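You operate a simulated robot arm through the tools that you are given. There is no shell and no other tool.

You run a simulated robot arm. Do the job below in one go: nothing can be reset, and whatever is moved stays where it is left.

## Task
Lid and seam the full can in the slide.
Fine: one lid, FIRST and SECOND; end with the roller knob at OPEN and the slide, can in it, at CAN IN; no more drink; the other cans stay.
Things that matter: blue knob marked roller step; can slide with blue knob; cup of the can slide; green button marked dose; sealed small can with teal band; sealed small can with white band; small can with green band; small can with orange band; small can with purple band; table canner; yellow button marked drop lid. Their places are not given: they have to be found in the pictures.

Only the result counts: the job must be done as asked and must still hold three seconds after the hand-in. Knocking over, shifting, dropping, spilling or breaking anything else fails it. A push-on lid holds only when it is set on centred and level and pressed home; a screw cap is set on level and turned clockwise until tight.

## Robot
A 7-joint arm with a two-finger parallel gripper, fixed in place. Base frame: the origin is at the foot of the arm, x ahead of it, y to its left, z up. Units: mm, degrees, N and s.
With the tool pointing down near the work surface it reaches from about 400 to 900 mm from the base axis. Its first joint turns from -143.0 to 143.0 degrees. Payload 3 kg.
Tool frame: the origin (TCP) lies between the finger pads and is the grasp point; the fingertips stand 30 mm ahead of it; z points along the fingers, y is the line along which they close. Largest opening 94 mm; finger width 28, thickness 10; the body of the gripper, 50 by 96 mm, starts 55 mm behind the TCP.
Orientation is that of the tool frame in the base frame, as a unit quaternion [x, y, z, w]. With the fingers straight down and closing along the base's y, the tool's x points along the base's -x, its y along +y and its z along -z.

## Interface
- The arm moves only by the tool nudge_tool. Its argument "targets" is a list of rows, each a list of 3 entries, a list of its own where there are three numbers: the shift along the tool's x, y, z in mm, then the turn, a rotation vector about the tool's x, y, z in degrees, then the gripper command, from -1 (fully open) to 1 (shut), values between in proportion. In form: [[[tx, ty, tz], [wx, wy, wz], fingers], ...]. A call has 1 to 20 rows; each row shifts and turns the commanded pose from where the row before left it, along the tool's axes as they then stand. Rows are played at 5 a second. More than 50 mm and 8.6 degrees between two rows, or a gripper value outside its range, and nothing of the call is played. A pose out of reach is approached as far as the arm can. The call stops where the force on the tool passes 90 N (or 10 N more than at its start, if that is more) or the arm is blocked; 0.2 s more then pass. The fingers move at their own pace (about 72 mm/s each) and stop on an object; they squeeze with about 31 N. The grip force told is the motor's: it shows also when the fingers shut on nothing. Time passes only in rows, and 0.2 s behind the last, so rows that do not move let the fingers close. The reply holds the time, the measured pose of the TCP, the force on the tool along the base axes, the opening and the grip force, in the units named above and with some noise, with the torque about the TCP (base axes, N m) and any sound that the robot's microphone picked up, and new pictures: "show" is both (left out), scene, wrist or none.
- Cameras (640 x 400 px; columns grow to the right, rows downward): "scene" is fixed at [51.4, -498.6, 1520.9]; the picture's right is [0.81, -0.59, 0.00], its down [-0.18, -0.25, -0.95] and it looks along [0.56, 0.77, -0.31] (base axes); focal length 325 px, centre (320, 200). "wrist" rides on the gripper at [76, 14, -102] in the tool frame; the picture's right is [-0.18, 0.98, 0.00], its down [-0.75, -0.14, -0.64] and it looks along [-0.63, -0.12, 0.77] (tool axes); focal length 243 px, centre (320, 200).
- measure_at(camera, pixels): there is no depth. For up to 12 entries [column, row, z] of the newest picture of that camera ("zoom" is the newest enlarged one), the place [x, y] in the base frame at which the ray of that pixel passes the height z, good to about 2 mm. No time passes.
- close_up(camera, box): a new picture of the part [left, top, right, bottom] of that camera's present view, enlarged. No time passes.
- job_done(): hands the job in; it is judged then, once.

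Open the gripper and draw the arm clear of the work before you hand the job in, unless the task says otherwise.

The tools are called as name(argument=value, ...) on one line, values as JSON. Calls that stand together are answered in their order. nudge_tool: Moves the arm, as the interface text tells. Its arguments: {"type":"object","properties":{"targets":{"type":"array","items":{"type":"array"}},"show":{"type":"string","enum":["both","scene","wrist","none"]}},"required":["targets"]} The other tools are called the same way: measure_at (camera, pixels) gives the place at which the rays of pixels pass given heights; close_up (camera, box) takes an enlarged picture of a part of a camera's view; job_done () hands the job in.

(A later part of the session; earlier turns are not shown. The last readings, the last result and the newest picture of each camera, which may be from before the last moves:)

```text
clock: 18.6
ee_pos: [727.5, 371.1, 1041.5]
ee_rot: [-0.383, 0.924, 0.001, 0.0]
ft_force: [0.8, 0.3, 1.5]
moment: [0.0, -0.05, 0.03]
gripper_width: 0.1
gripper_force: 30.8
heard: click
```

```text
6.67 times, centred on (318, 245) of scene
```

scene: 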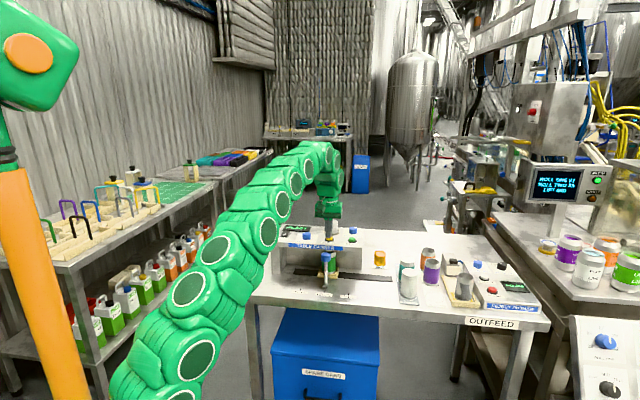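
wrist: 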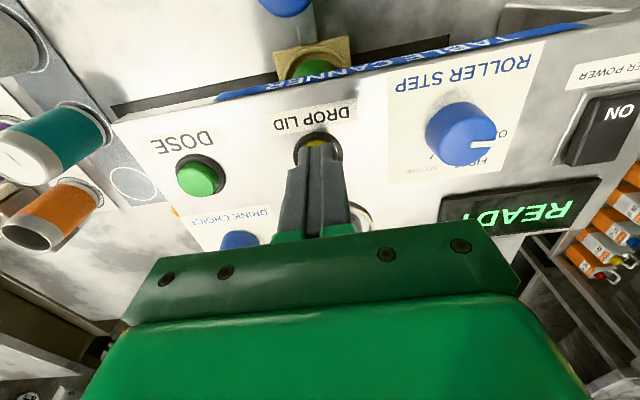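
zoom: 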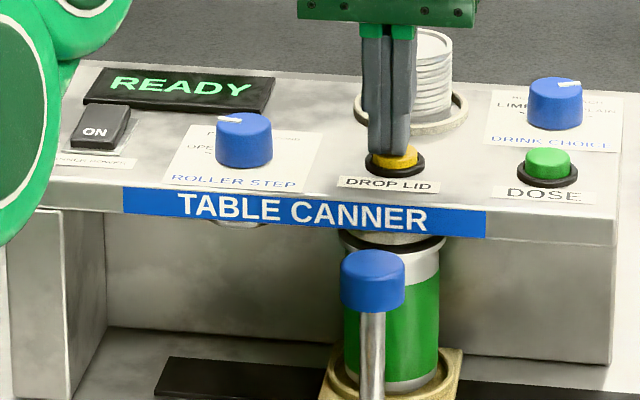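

A click was heard and something moved above the can. I raise the tool straight up and look at whether the lid has dropped.

nudge_tool(targets=[[[0, 0, -5], [0, 0, 0], 1], [[0, 0, -20], [0, 0, 0], 1], [[0, 0, -30], [0, 0, 0], 1], [[0, 0, -10], [0, 0, 0], 1], [[0, 0, 0], [0, 0, 0], 1]])

close_up(camera="scene", box=[310, 235, 350, 260])

close_up(camera="scene", box=[270, 215, 366, 275])

```text
clock: 19.8
ee_pos: [728.6, 371.1, 1107.8]
ee_rot: [-0.383, 0.924, 0.0, 0.0]
ft_force: [-0.4, 0.3, 0.1]
moment: [-0.01, -0.05, -0.01]
gripper_width: 0.0
gripper_force: 30.6
```

scene: 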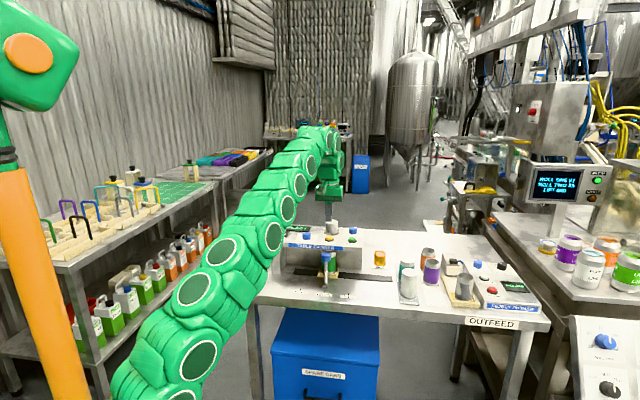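
wrist: 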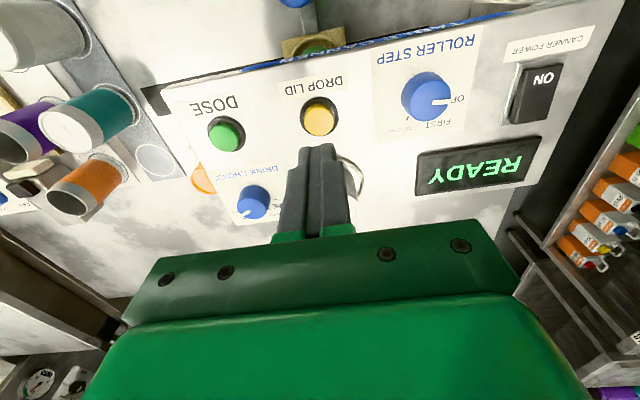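

```text
16.00 times, centred on (330, 248) of scene
```

zoom: 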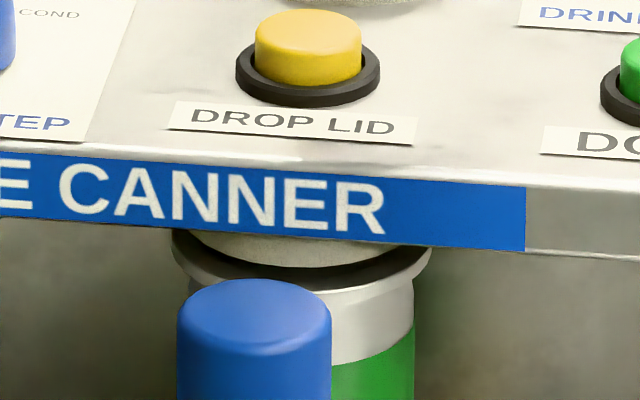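

```text
6.67 times, centred on (318, 245) of scene
```

zoom: 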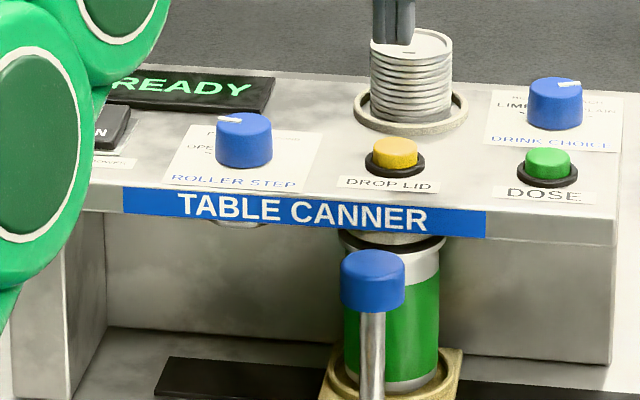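

A rimmed lid now sits on the can's top (rim wider than the body in the zoom). I return to the slide knob, opening part way, and stop above it to check.

nudge_tool(targets=[[[44, 0, 0], [0, 0, 0], -0.3], [[44.5, -1, 0], [0, 0, 0], -0.3], [[0, 0, 20], [0, 0, 0], -0.3], [[0, 0, 20], [0, 0, 0], -0.3], [[0, 0, 0], [0, 0, 0], -0.3]], show="wrist")

close_up(camera="wrist", box=[210, 60, 450, 210])

```text
clock: 21.0
ee_pos: [665.4, 308.0, 1065.2]
ee_rot: [-0.383, 0.924, 0.0, 0.001]
ft_force: [-0.8, 0.0, 0.4]
moment: [-0.01, -0.01, 0.01]
gripper_width: 61.0
gripper_force: 0.1
```

wrist: 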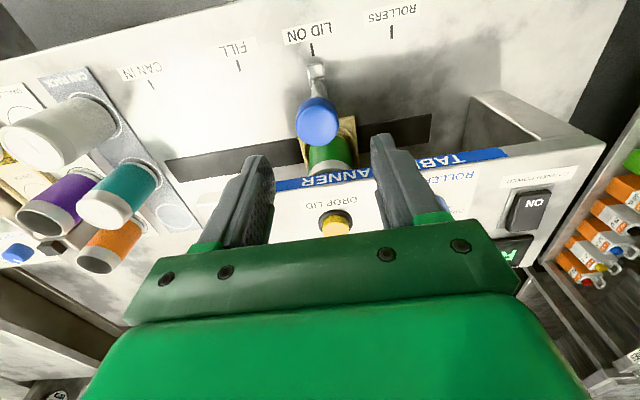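

```text
2.67 times, centred on (330, 135) of wrist
```

zoom: 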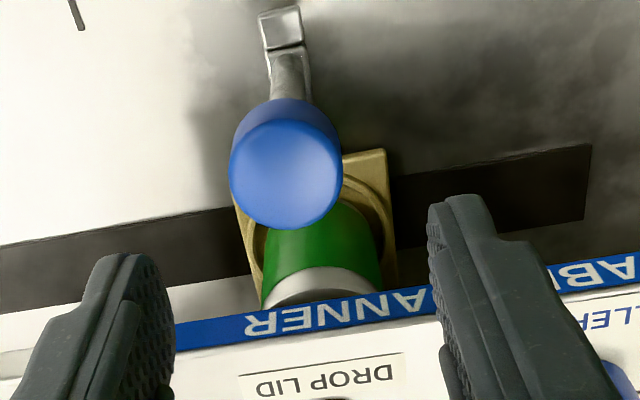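

The knob is centred between the fingers to within 2 mm. I go down and grip it.

nudge_tool(targets=[[[0, -1.5, 25], [0, 0, 0], -0.3], [[0, 0, 25], [0, 0, 0], -0.3], [[0, 0, 17], [0, 0, 0], -0.3], [[0, 0, 10], [0, 0, 0], -0.3], [[0, 0, 0], [0, 0, 0], -0.3], [[0, 0, 0], [0, 0, 0], 0.1], [[0, 0, 0], [0, 0, 0], 0.4], [[0, 0, 0], [0, 0, 0], 1], [[0, 0, 0], [0, 0, 0], 1]])

close_up(camera="scene", box=[270, 225, 366, 285])

```text
clock: 23.0
ee_pos: [665.9, 306.9, 990.1]
ee_rot: [-0.382, 0.924, 0.0, 0.0]
ft_force: [1.3, -0.6, -1.1]
moment: [0.27, 0.21, -0.02]
gripper_width: 33.6
gripper_force: 44.8
```

scene: 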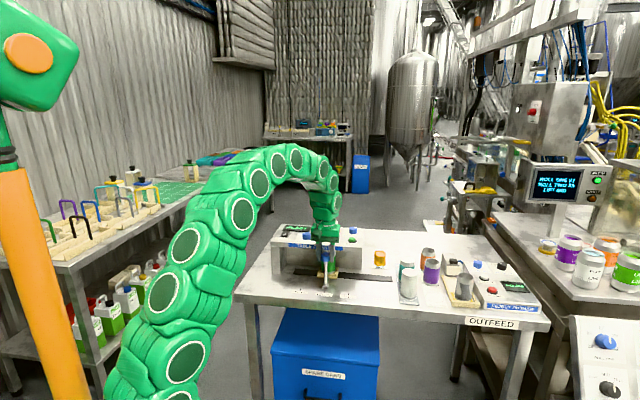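
wrist: 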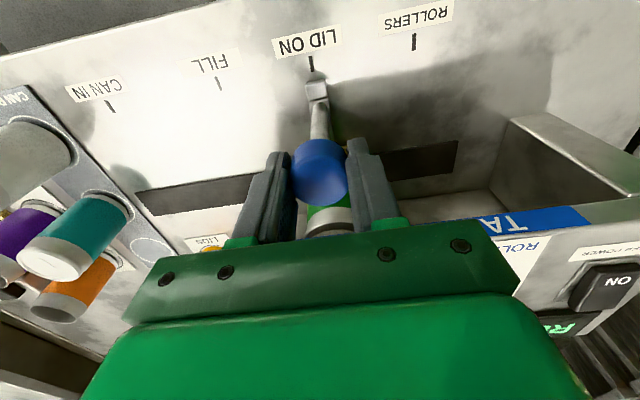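

```text
6.67 times, centred on (318, 255) of scene
```

zoom: 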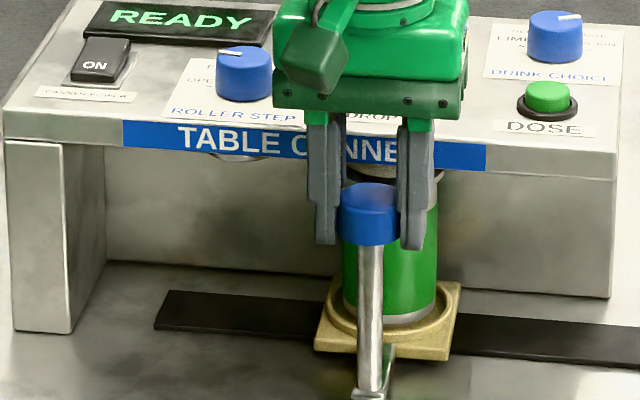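

Gripped. I slide gently toward ROLLERS, about 83 mm first, then check against the tick.

nudge_tool(targets=[[[0, 1, 0], [0, 0, 0], 1], [[0, 3, 0], [0, 0, 0], 1], [[0, 5, 0], [0, 0, 0], 1], [[0, 5, 0], [0, 0, 0], 1], [[0, 5, 0], [0, 0, 0], 1], [[0, 5, 0], [0, 0, 0], 1], [[0, 5, 0], [0, 0, 0], 1], [[0, 5, 0], [0, 0, 0], 1], [[0, 5, 0], [0, 0, 0], 1], [[0, 5, 0], [0, 0, 0], 1], [[0, 5, 0], [0, 0, 0], 1], [[0, 5, 0], [0, 0, 0], 1], [[0, 5, 0], [0, 0, 0], 1], [[0, 5, 0], [0, 0, 0], 1], [[0, 5, 0], [0, 0, 0], 1], [[0, 5, 0], [0, 0, 0], 1], [[0, 5, 0], [0, 0, 0], 1], [[0, 3, 0], [0, 0, 0], 1], [[0, 1, 0], [0, 0, 0], 1], [[0, 0, 0], [0, 0, 0], 1]])

close_up(camera="wrist", box=[256, 20, 384, 100])

close_up(camera="scene", box=[270, 225, 366, 285])

```text
clock: 27.2
ee_pos: [608.2, 363.6, 989.2]
ee_rot: [-0.383, 0.924, 0.0, -0.002]
ft_force: [-14.9, -11.1, -21.3]
moment: [-0.88, 0.46, -0.08]
gripper_width: 33.9
gripper_force: 44.8
```

scene: 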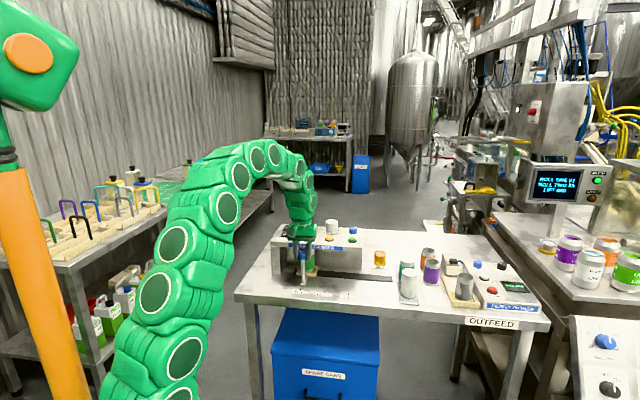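
wrist: 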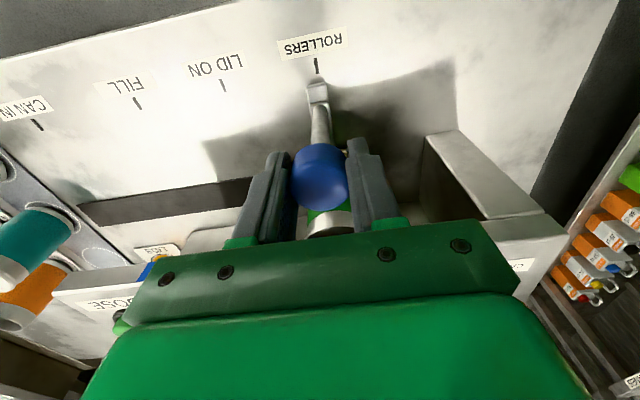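

```text
5.00 times, centred on (320, 60) of wrist
```

zoom: 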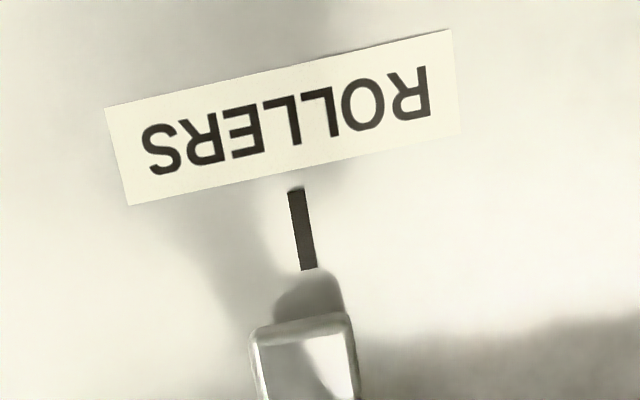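

```text
6.67 times, centred on (318, 255) of scene
```

zoom: 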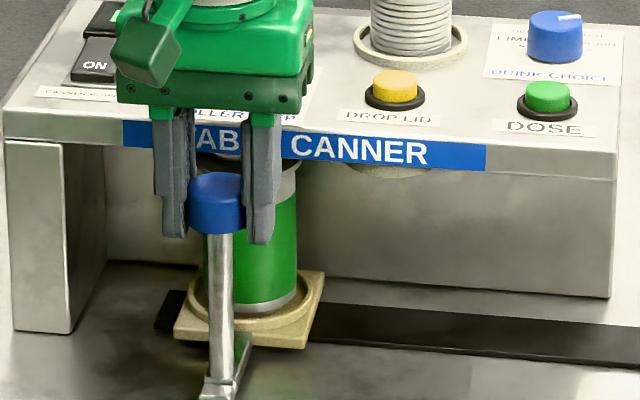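

The tab is about 3 mm short of the ROLLERS tick (its extension at column 323, tab centre 304). I move 3 mm more.

nudge_tool(targets=[[[0, 1.5, 0], [0, 0, 0], 1], [[0, 1.5, 0], [0, 0, 0], 1], [[0, 0, 0], [0, 0, 0], 1], [[0, 0, 0], [0, 0, 0], 1]], show="wrist")

close_up(camera="wrist", box=[256, 20, 384, 100])

```text
clock: 28.2
ee_pos: [605.7, 365.3, 989.0]
ee_rot: [-0.383, 0.924, -0.001, -0.001]
ft_force: [-6.6, -28.4, -29.0]
moment: [-0.05, 0.48, -0.12]
gripper_width: 33.5
gripper_force: 45.6
```

wrist: 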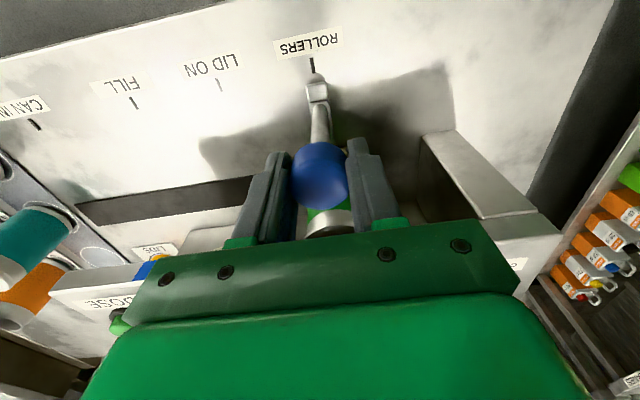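

```text
5.00 times, centred on (320, 60) of wrist
```

zoom: 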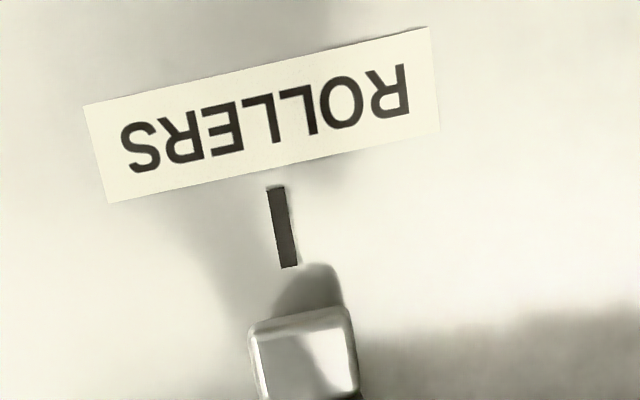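

Aligned with ROLLERS (tick extension 304, tab 303). I let go, rise clear, and look again.

nudge_tool(targets=[[[0, 0, 0], [0, 0, 0], 0.2], [[0, 0, 0], [0, 0, 0], -0.3], [[0, 0, 0], [0, 0, 0], -0.3], [[0, 0, -20], [0, 0, 0], -0.3], [[0, 0, -35], [0, 0, 0], -0.3], [[0, 0, -40], [0, 0, 0], -0.3], [[0, 0, -20], [0, 0, 0], -0.3], [[0, 0, 0], [0, 0, 0], -0.3]])

close_up(camera="wrist", box=[270, 10, 370, 72])

close_up(camera="scene", box=[270, 225, 366, 285])

```text
clock: 30.0
ee_pos: [605.9, 365.0, 1102.8]
ee_rot: [-0.382, 0.924, 0.0, 0.0]
ft_force: [-0.5, 1.1, -0.3]
moment: [0.01, -0.03, -0.01]
gripper_width: 61.0
gripper_force: 0.0
```

scene: 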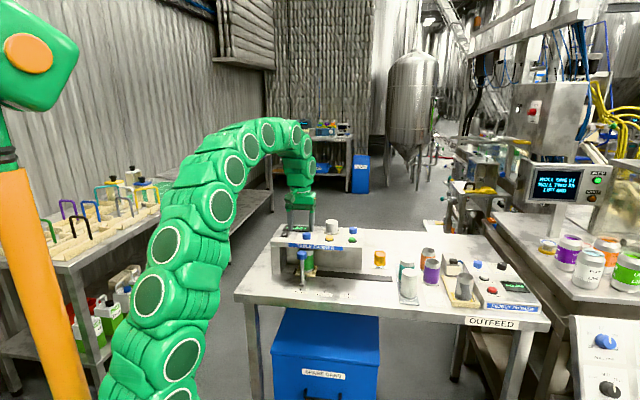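
wrist: 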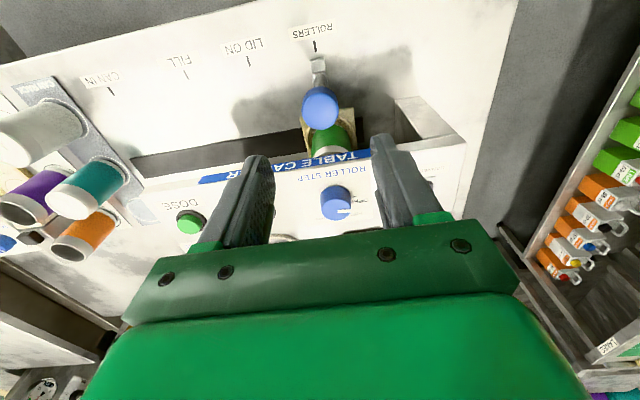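

```text
6.40 times, centred on (320, 41) of wrist
```

zoom: 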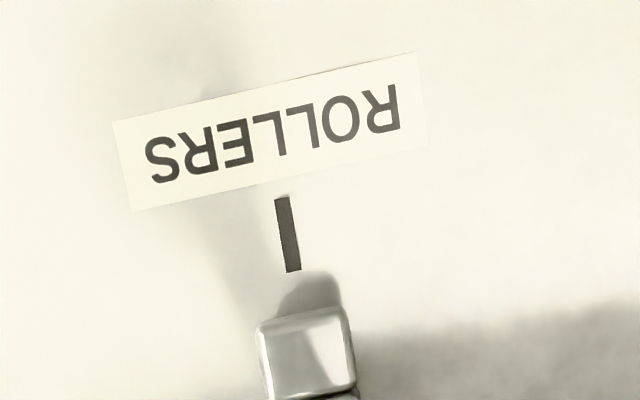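

```text
6.67 times, centred on (318, 255) of scene
```

zoom: 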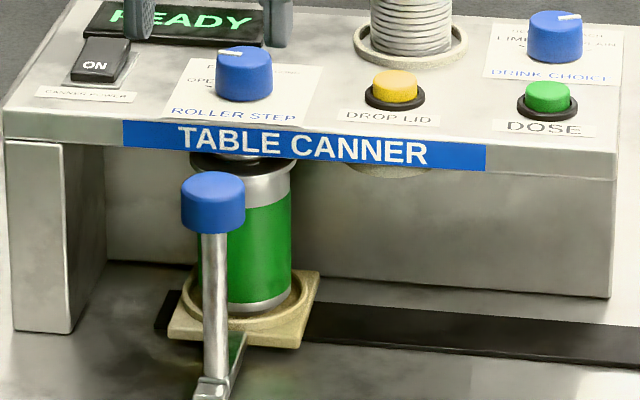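

The slide is at ROLLERS with the lidded can under the chuck, display READY. I move above the roller knob at z≈1075 and check the centring.

nudge_tool(targets=[[[-45, 0.5, 0], [0, 0, 0], -0.3], [[-44.5, 0.5, 0], [0, 0, 0], -0.3], [[0, 0, 28], [0, 0, 0], -0.3], [[0, 0, 0], [0, 0, 0], -0.3]])

close_up(camera="wrist", box=[240, 90, 400, 190])

close_up(camera="scene", box=[270, 205, 366, 265])

```text
clock: 31.0
ee_pos: [669.0, 429.3, 1072.8]
ee_rot: [-0.383, 0.924, 0.0, 0.0]
ft_force: [-0.5, 0.3, -0.9]
moment: [-0.02, 0.01, -0.01]
gripper_width: 61.1
gripper_force: 0.2
```

scene: 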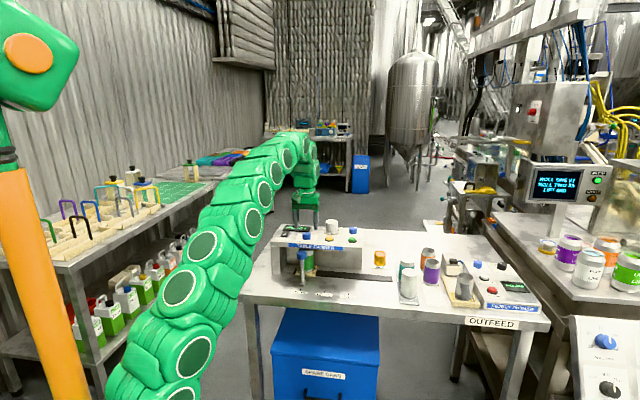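
wrist: 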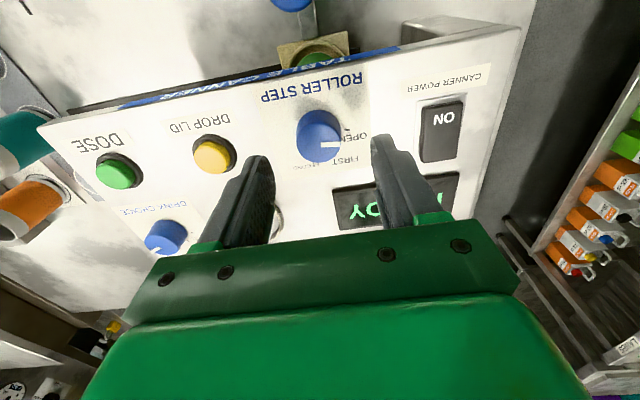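

```text
4.00 times, centred on (320, 140) of wrist
```

zoom: 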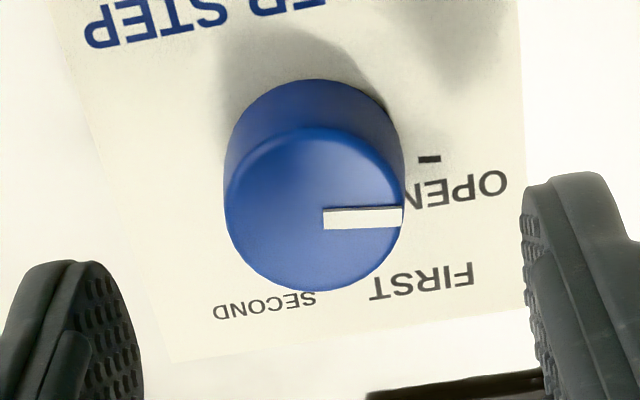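

```text
6.67 times, centred on (318, 235) of scene
```

zoom: 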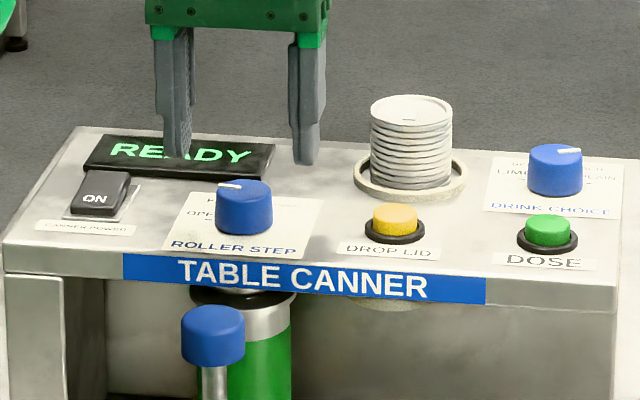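

The knob is centred under the tool to about 1 mm (expected row 143, seen 142.5). I go down so the tips are at z≈1008, and grip.

nudge_tool(targets=[[[0, 0, 15], [0, 0, 0], -0.3], [[0, 0, 13], [0, 0, 0], -0.3], [[0, 0, 7], [0, 0, 0], -0.3], [[0, 0, 0], [0, 0, 0], -0.3], [[0, 0, 0], [0, 0, 0], 0.1], [[0, 0, 0], [0, 0, 0], 0.4], [[0, 0, 0], [0, 0, 0], 1], [[0, 0, 0], [0, 0, 0], 1]])

close_up(camera="scene", box=[270, 205, 366, 265])

```text
clock: 32.8
ee_pos: [669.5, 429.3, 1038.9]
ee_rot: [-0.381, 0.925, -0.001, 0.001]
ft_force: [20.0, -17.5, -1.3]
moment: [-0.6, -0.63, 0.02]
gripper_width: 32.0
gripper_force: 45.2
```

scene: 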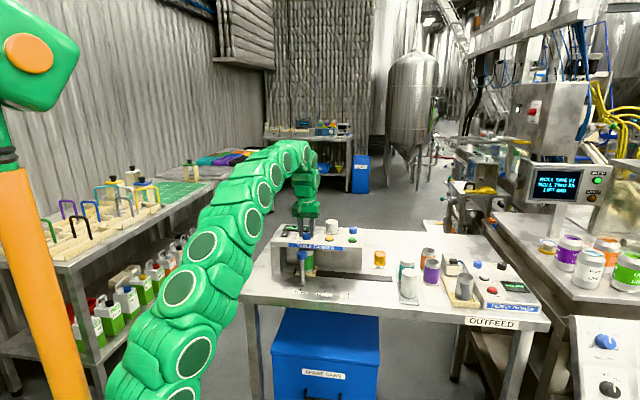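
wrist: 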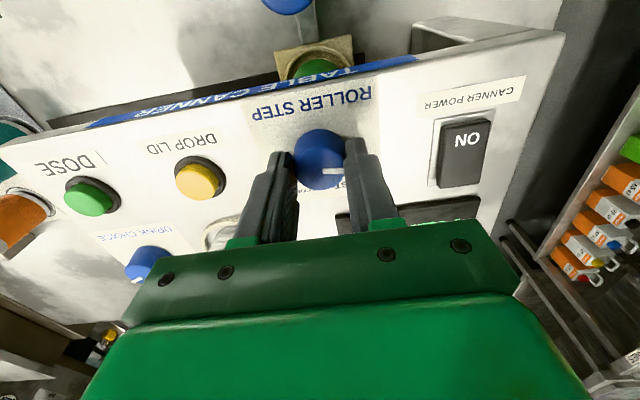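

```text
6.67 times, centred on (318, 235) of scene
```

zoom: 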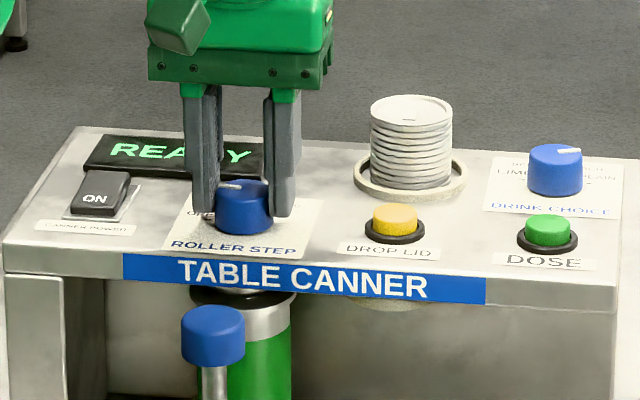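

The grip holds, with a 26 N side load along +u, so I shift 1 mm that way. Then I turn +54° about tool z (clockwise seen from above) toward FIRST.

nudge_tool(targets=[[[0, -1, 0], [0, 0, 0], 1], [[0, 0, 0], [0, 0, 6], 1], [[0, 0, 0], [0, 0, 6], 1], [[0, 0, 0], [0, 0, 6], 1], [[0, 0, 0], [0, 0, 6], 1], [[0, 0, 0], [0, 0, 6], 1], [[0, 0, 0], [0, 0, 6], 1], [[0, 0, 0], [0, 0, 6], 1], [[0, 0, 0], [0, 0, 6], 1], [[0, 0, 0], [0, 0, 6], 1], [[0, 0, 0], [0, 0, 0], 1]])

close_up(camera="scene", box=[270, 205, 366, 265])

close_up(camera="wrist", box=[240, 90, 400, 190])

```text
clock: 35.2
ee_pos: [670.1, 430.0, 1041.4]
ee_rot: [0.08, 0.997, -0.001, -0.002]
ft_force: [-0.5, -44.8, -28.0]
moment: [-1.0, 0.57, -0.01]
gripper_width: 32.0
gripper_force: 45.2
```

scene: 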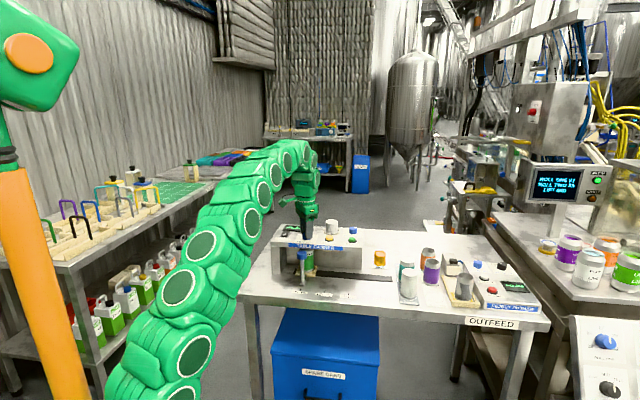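
wrist: 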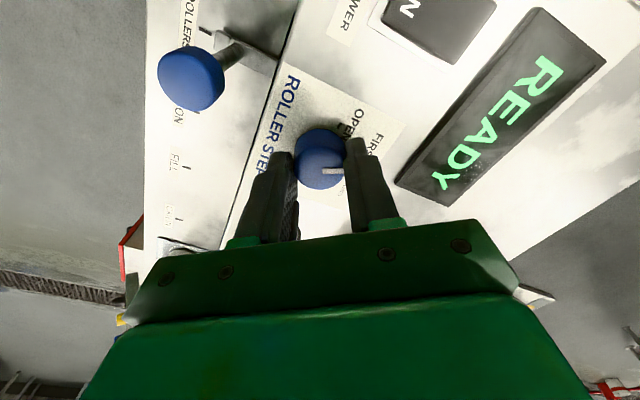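

```text
6.67 times, centred on (318, 235) of scene
```

zoom: 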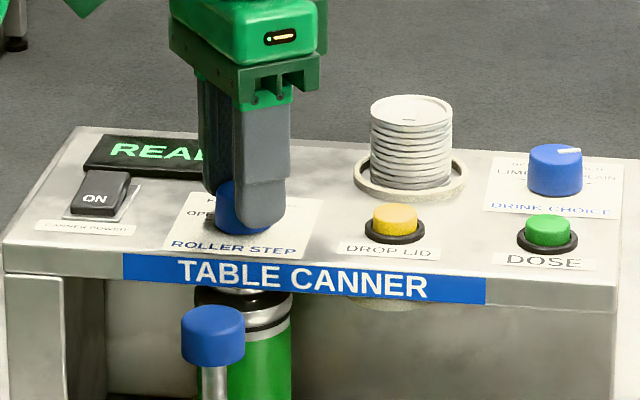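

```text
4.00 times, centred on (320, 140) of wrist
```

zoom: 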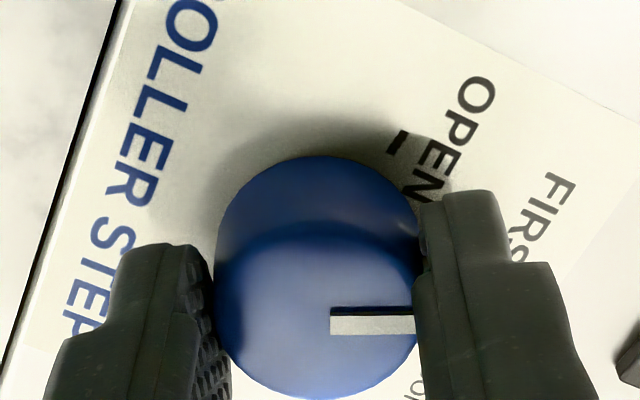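

The knob turned with the fingers, and under the canner the seaming head has changed position round the can top. I ease the side load (shift -1.5 mm along tool y, +2 in z), wait a second and look at the can and display.

nudge_tool(targets=[[[0, -1, 1], [0, 0, 0], 1], [[0, -0.5, 1], [0, 0, 0], 1], [[0, 0, 0], [0, 0, 0], 1], [[0, 0, 0], [0, 0, 0], 1], [[0, 0, 0], [0, 0, 0], 1]], show="scene")

close_up(camera="scene", box=[280, 220, 328, 250])

close_up(camera="scene", box=[286, 240, 326, 265])

```text
clock: 36.4
ee_pos: [668.9, 428.1, 1040.7]
ee_rot: [0.078, 0.997, 0.001, 0.003]
ft_force: [11.6, -22.8, 16.4]
moment: [-0.76, -0.47, 0.01]
gripper_width: 31.4
gripper_force: 44.9
```

scene: 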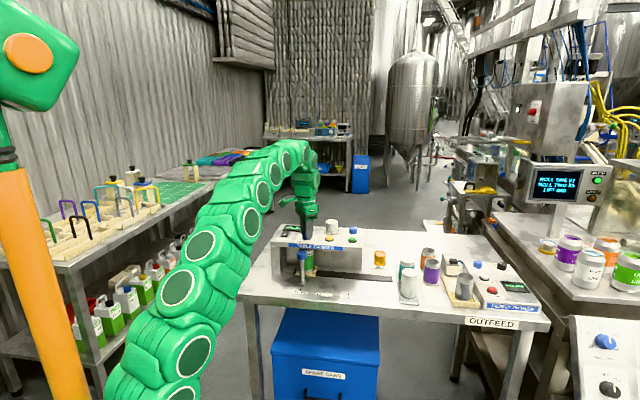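

```text
13.33 times, centred on (304, 235) of scene
```

zoom: 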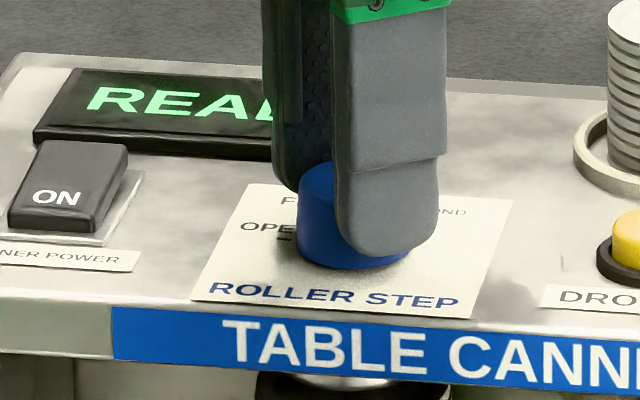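

```text
16.00 times, centred on (306, 252) of scene
```

zoom: 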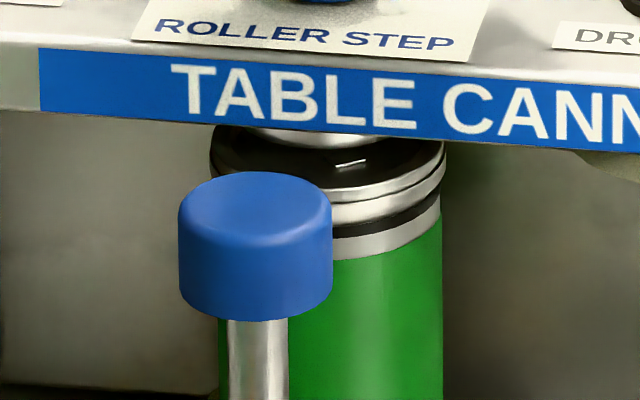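

The head is down on the lid rim. I open the fingers and rise 35 mm to see whether the pointer is on the FIRST tick.

nudge_tool(targets=[[[0, 0, 0], [0, 0, 0], 0.2], [[0, 0, 0], [0, 0, 0], -0.2], [[0, 0, -10], [0, 0, 0], -0.2], [[0, 0, -25], [0, 0, 0], -0.2], [[0, 0, 0], [0, 0, 0], -0.2], [[0, 0, 0], [0, 0, 0], -0.2]])

close_up(camera="wrist", box=[240, 90, 400, 190])

close_up(camera="scene", box=[280, 220, 328, 250])

close_up(camera="scene", box=[286, 240, 326, 265])

```text
clock: 37.8
ee_pos: [667.5, 424.7, 1075.8]
ee_rot: [0.079, 0.997, 0.001, 0.001]
ft_force: [-0.9, 0.0, -0.3]
moment: [0.04, -0.02, 0.02]
gripper_width: 56.3
gripper_force: 0.1
```

scene: 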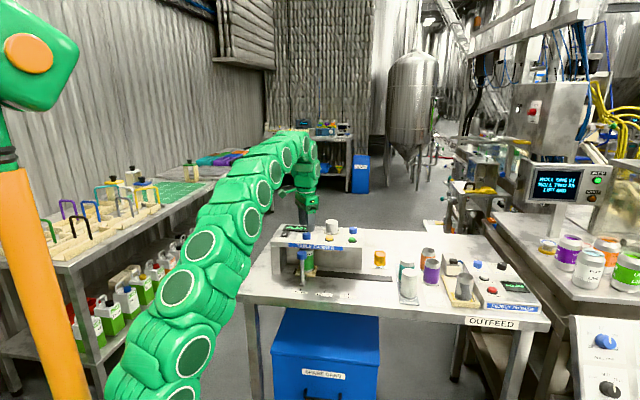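
wrist: 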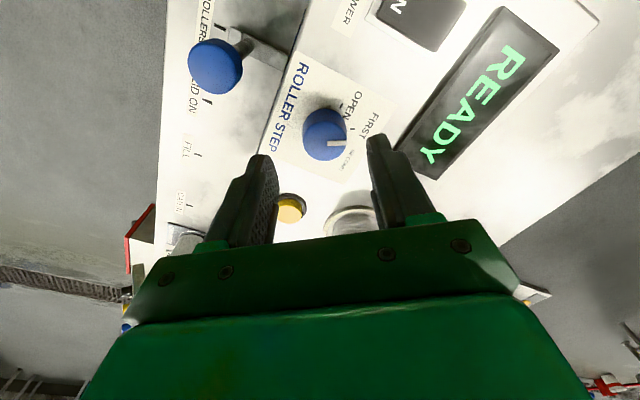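

```text
4.00 times, centred on (320, 140) of wrist
```

zoom: 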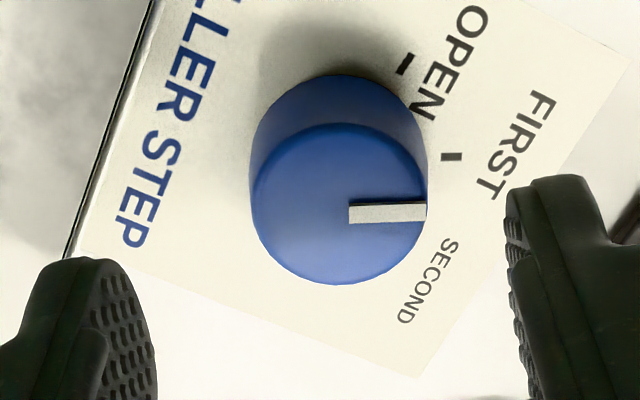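

```text
13.33 times, centred on (304, 235) of scene
```

zoom: 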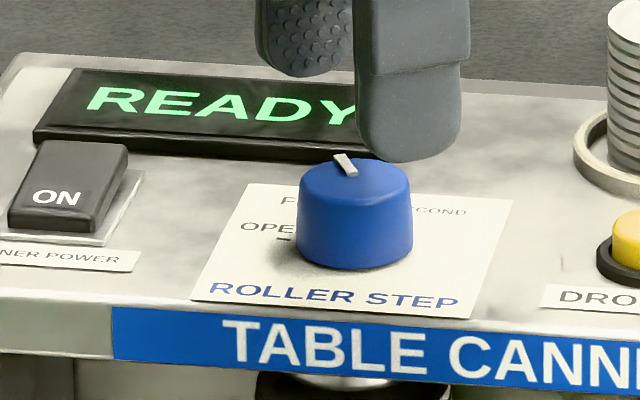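

```text
16.00 times, centred on (306, 252) of scene
```

zoom: 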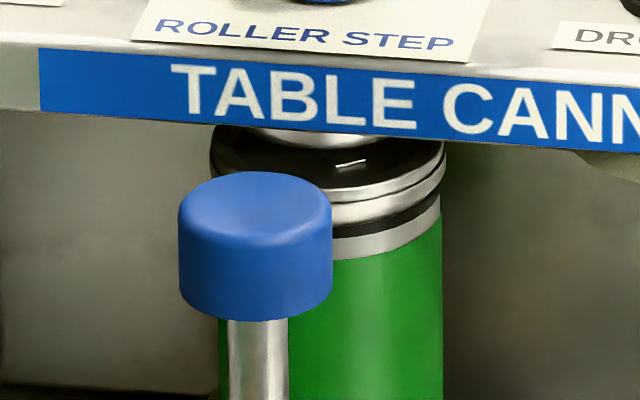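

The pointer is on the FIRST tick (within ~3°), and the rollers are at the rim. The knob is 3.5 mm off my axis along tool +y; I correct that, wait a moment in FIRST, then go down and regrip.

nudge_tool(targets=[[[0, 3.5, 0], [0, 0, 0], -0.2], [[0, 0, 0], [0, 0, 0], -0.2], [[0, 0, 0], [0, 0, 0], -0.2], [[0, 0, 0], [0, 0, 0], -0.2], [[0, 0, 0], [0, 0, 0], -0.2], [[0, 0, 15], [0, 0, 0], -0.2], [[0, 0, 14], [0, 0, 0], -0.2], [[0, 0, 8], [0, 0, 0], -0.2], [[0, 0, 0], [0, 0, 0], 0.2], [[0, 0, 0], [0, 0, 0], 0.4], [[0, 0, 0], [0, 0, 0], 1], [[0, 0, 0], [0, 0, 0], 1]])

close_up(camera="scene", box=[270, 215, 366, 275])

```text
clock: 40.4
ee_pos: [668.4, 429.5, 1037.4]
ee_rot: [0.079, 0.997, -0.001, 0.0]
ft_force: [-7.2, -33.6, 2.5]
moment: [-1.01, 0.29, -0.05]
gripper_width: 32.1
gripper_force: 44.9
```

scene: 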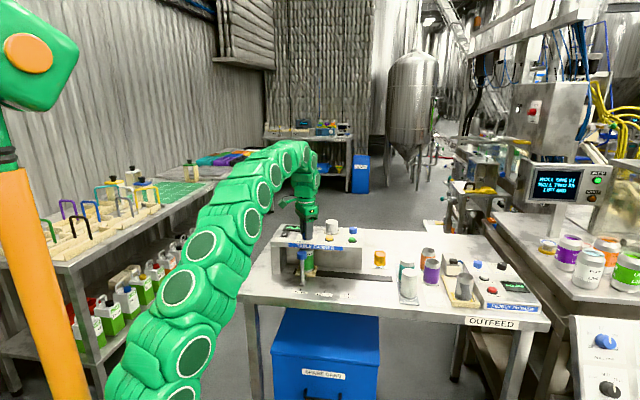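
wrist: 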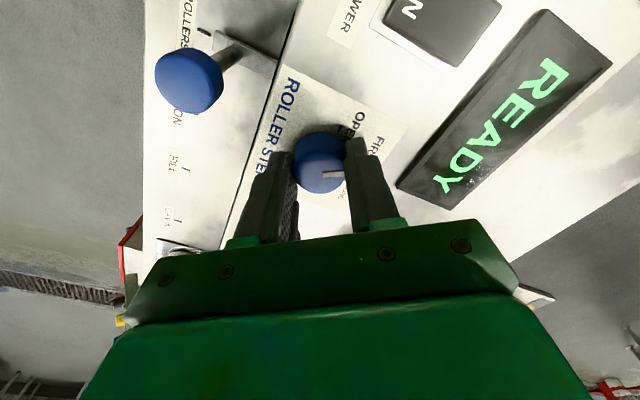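

```text
6.67 times, centred on (318, 245) of scene
```

zoom: 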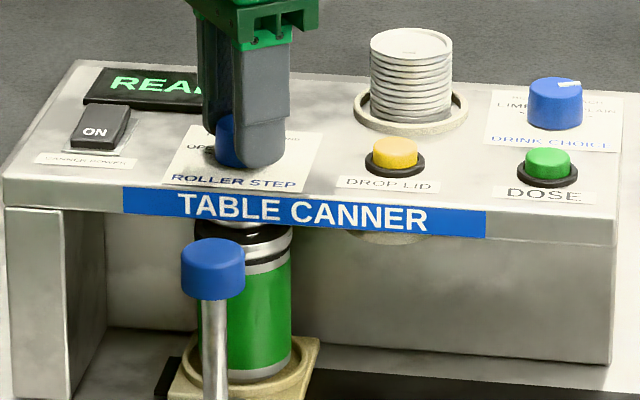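

Gripped again. I ease 1 mm along tool -y and turn another +52° clockwise toward SECOND.

nudge_tool(targets=[[[0, -1.2, 0], [0, 0, 0], 1], [[0, 0, 0], [0, 0, 6], 1], [[0, 0, 0], [0, 0, 6], 1], [[0, 0, 0], [0, 0, 6], 1], [[0, 0, 0], [0, 0, 6], 1], [[0, 0, 0], [0, 0, 6], 1], [[0, 0, 0], [0, 0, 6], 1], [[0, 0, 0], [0, 0, 6], 1], [[0, 0, 0], [0, 0, 6], 1], [[0, 0, 0], [0, 0, 4.5], 1], [[0, 0, 0], [0, 0, 0], 1], [[0, 0, 0], [0, 0, 0], 1]])

close_up(camera="wrist", box=[240, 90, 400, 190])

close_up(camera="scene", box=[270, 215, 366, 275])

```text
clock: 43.0
ee_pos: [668.3, 429.9, 1037.8]
ee_rot: [0.512, 0.859, 0.0, 0.0]
ft_force: [-44.5, -31.1, 1.7]
moment: [-1.18, 1.31, 0.3]
gripper_width: 31.9
gripper_force: 44.8
```

scene: 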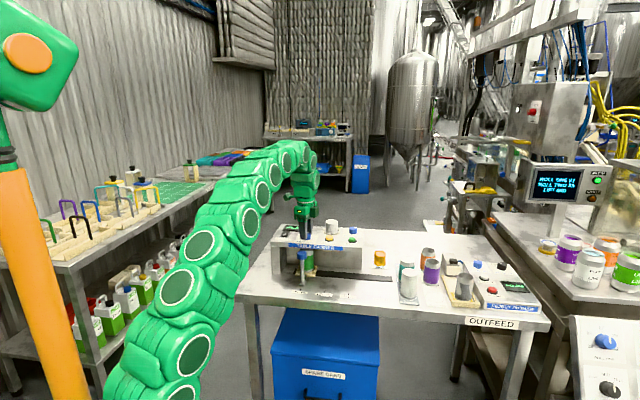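
wrist: 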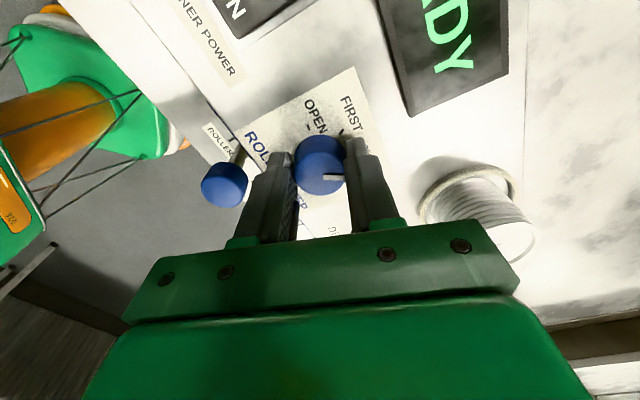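

```text
4.00 times, centred on (320, 140) of wrist
```

zoom: 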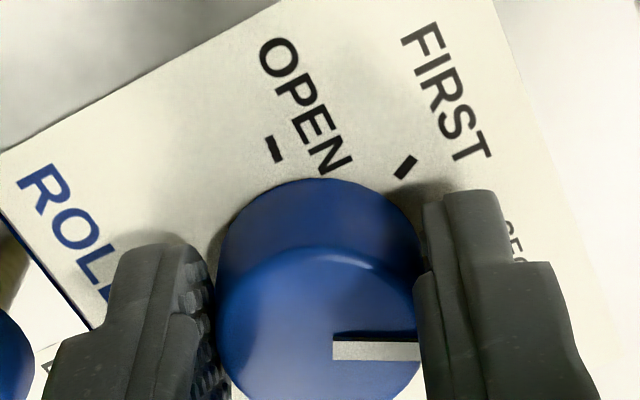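

```text
6.67 times, centred on (318, 245) of scene
```

zoom: 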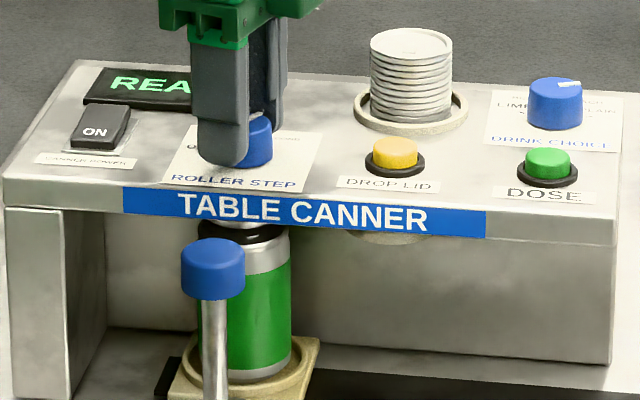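

The knob has turned with the fingers to SECOND, with a slight end-stop torque, and the roller's position has changed. I ease the load, open, rise 35 mm and look at the pointer.

nudge_tool(targets=[[[0, -1.5, 0], [0, 0, 0], 1], [[0, 0, 0], [0, 0, 0], 1], [[0, 0, 0], [0, 0, 0], 0.2], [[0, 0, 0], [0, 0, 0], -0.2], [[0, 0, -10], [0, 0, 0], -0.2], [[0, 0, -25], [0, 0, 0], -0.2], [[0, 0, 0], [0, 0, 0], -0.2], [[0, 0, 0], [0, 0, 0], -0.2]])

close_up(camera="wrist", box=[240, 90, 400, 190])

close_up(camera="scene", box=[280, 220, 328, 250])

close_up(camera="scene", box=[286, 240, 326, 265])

```text
clock: 44.8
ee_pos: [668.3, 428.2, 1072.4]
ee_rot: [0.511, 0.859, -0.001, 0.0]
ft_force: [0.4, 0.1, 0.1]
moment: [-0.02, 0.01, 0.01]
gripper_width: 56.4
gripper_force: 0.1
```

scene: 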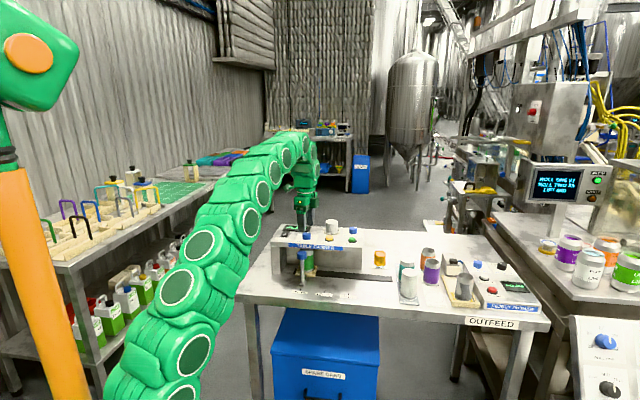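
wrist: 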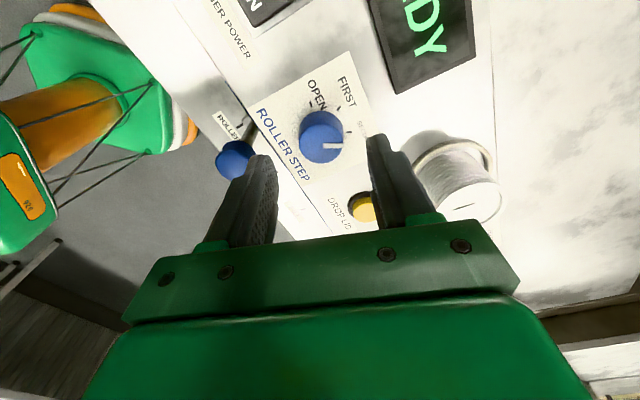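

```text
4.00 times, centred on (320, 140) of wrist
```

zoom: 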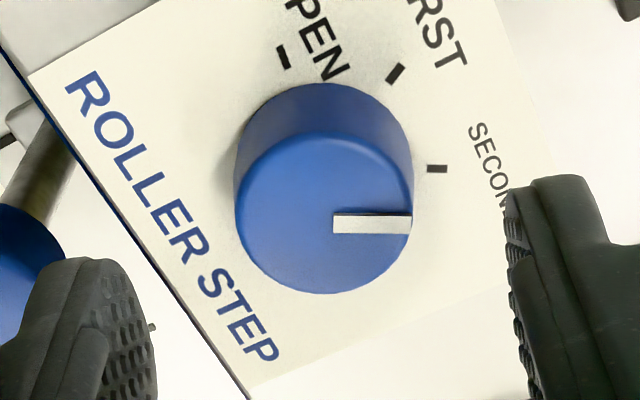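

```text
13.33 times, centred on (304, 235) of scene
```

zoom: 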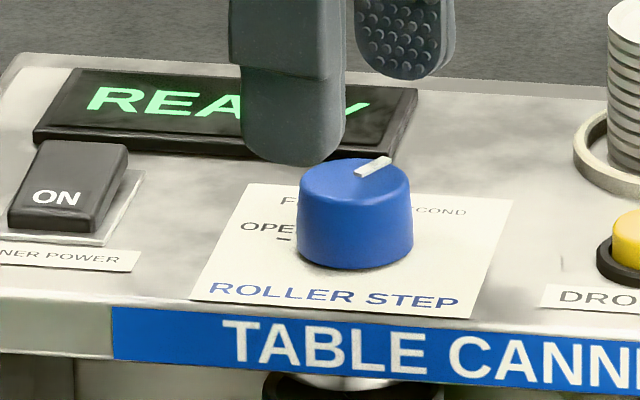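

```text
16.00 times, centred on (306, 252) of scene
```

zoom: 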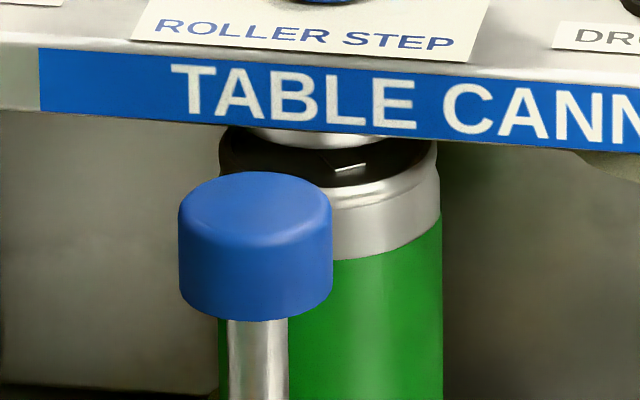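

The pointer is on SECOND and the can's rim now looks rolled over (smooth seam). I wait a moment, regrip, then turn back counter-clockwise by 106.5° to OPEN.

nudge_tool(targets=[[[0, 0, 0], [0, 0, 0], -0.2], [[0, 0, 0], [0, 0, 0], -0.2], [[0, 0, 0], [0, 0, 0], -0.2], [[0, 0, 0], [0, 0, 0], -0.2], [[0, 0, 0], [0, 0, 0], -0.2], [[0, 0, 15], [0, 0, 0], -0.2], [[0, 0, 12], [0, 0, 0], -0.2], [[0, 0, 7], [0, 0, 0], -0.2], [[0, 0, 0], [0, 0, 0], 0.2], [[0, 0, 0], [0, 0, 0], 0.4], [[0, 0, 0], [0, 0, 0], 1], [[0, 0, 0], [0, 0, 0], 1]])

close_up(camera="scene", box=[286, 235, 326, 260])

```text
clock: 47.4
ee_pos: [669.7, 429.5, 1037.8]
ee_rot: [0.511, 0.86, 0.0, 0.001]
ft_force: [-12.5, -6.9, 3.9]
moment: [-0.14, 0.49, -0.02]
gripper_width: 31.9
gripper_force: 44.7
```

scene: 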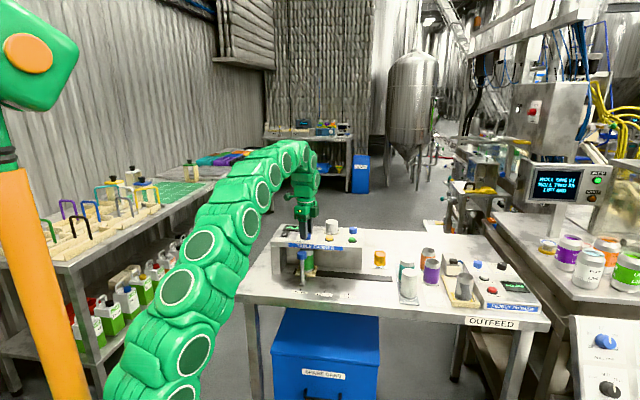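
wrist: 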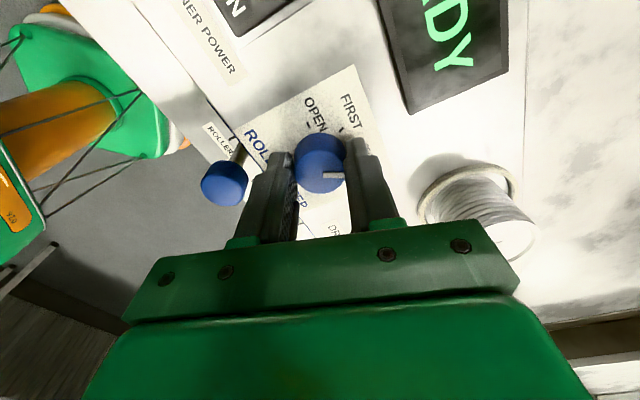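

```text
16.00 times, centred on (306, 248) of scene
```

zoom: 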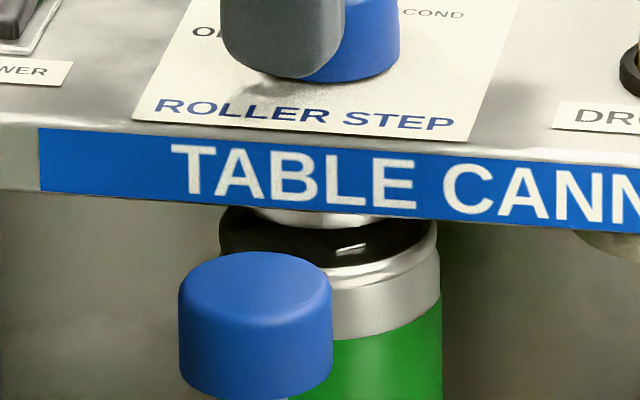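

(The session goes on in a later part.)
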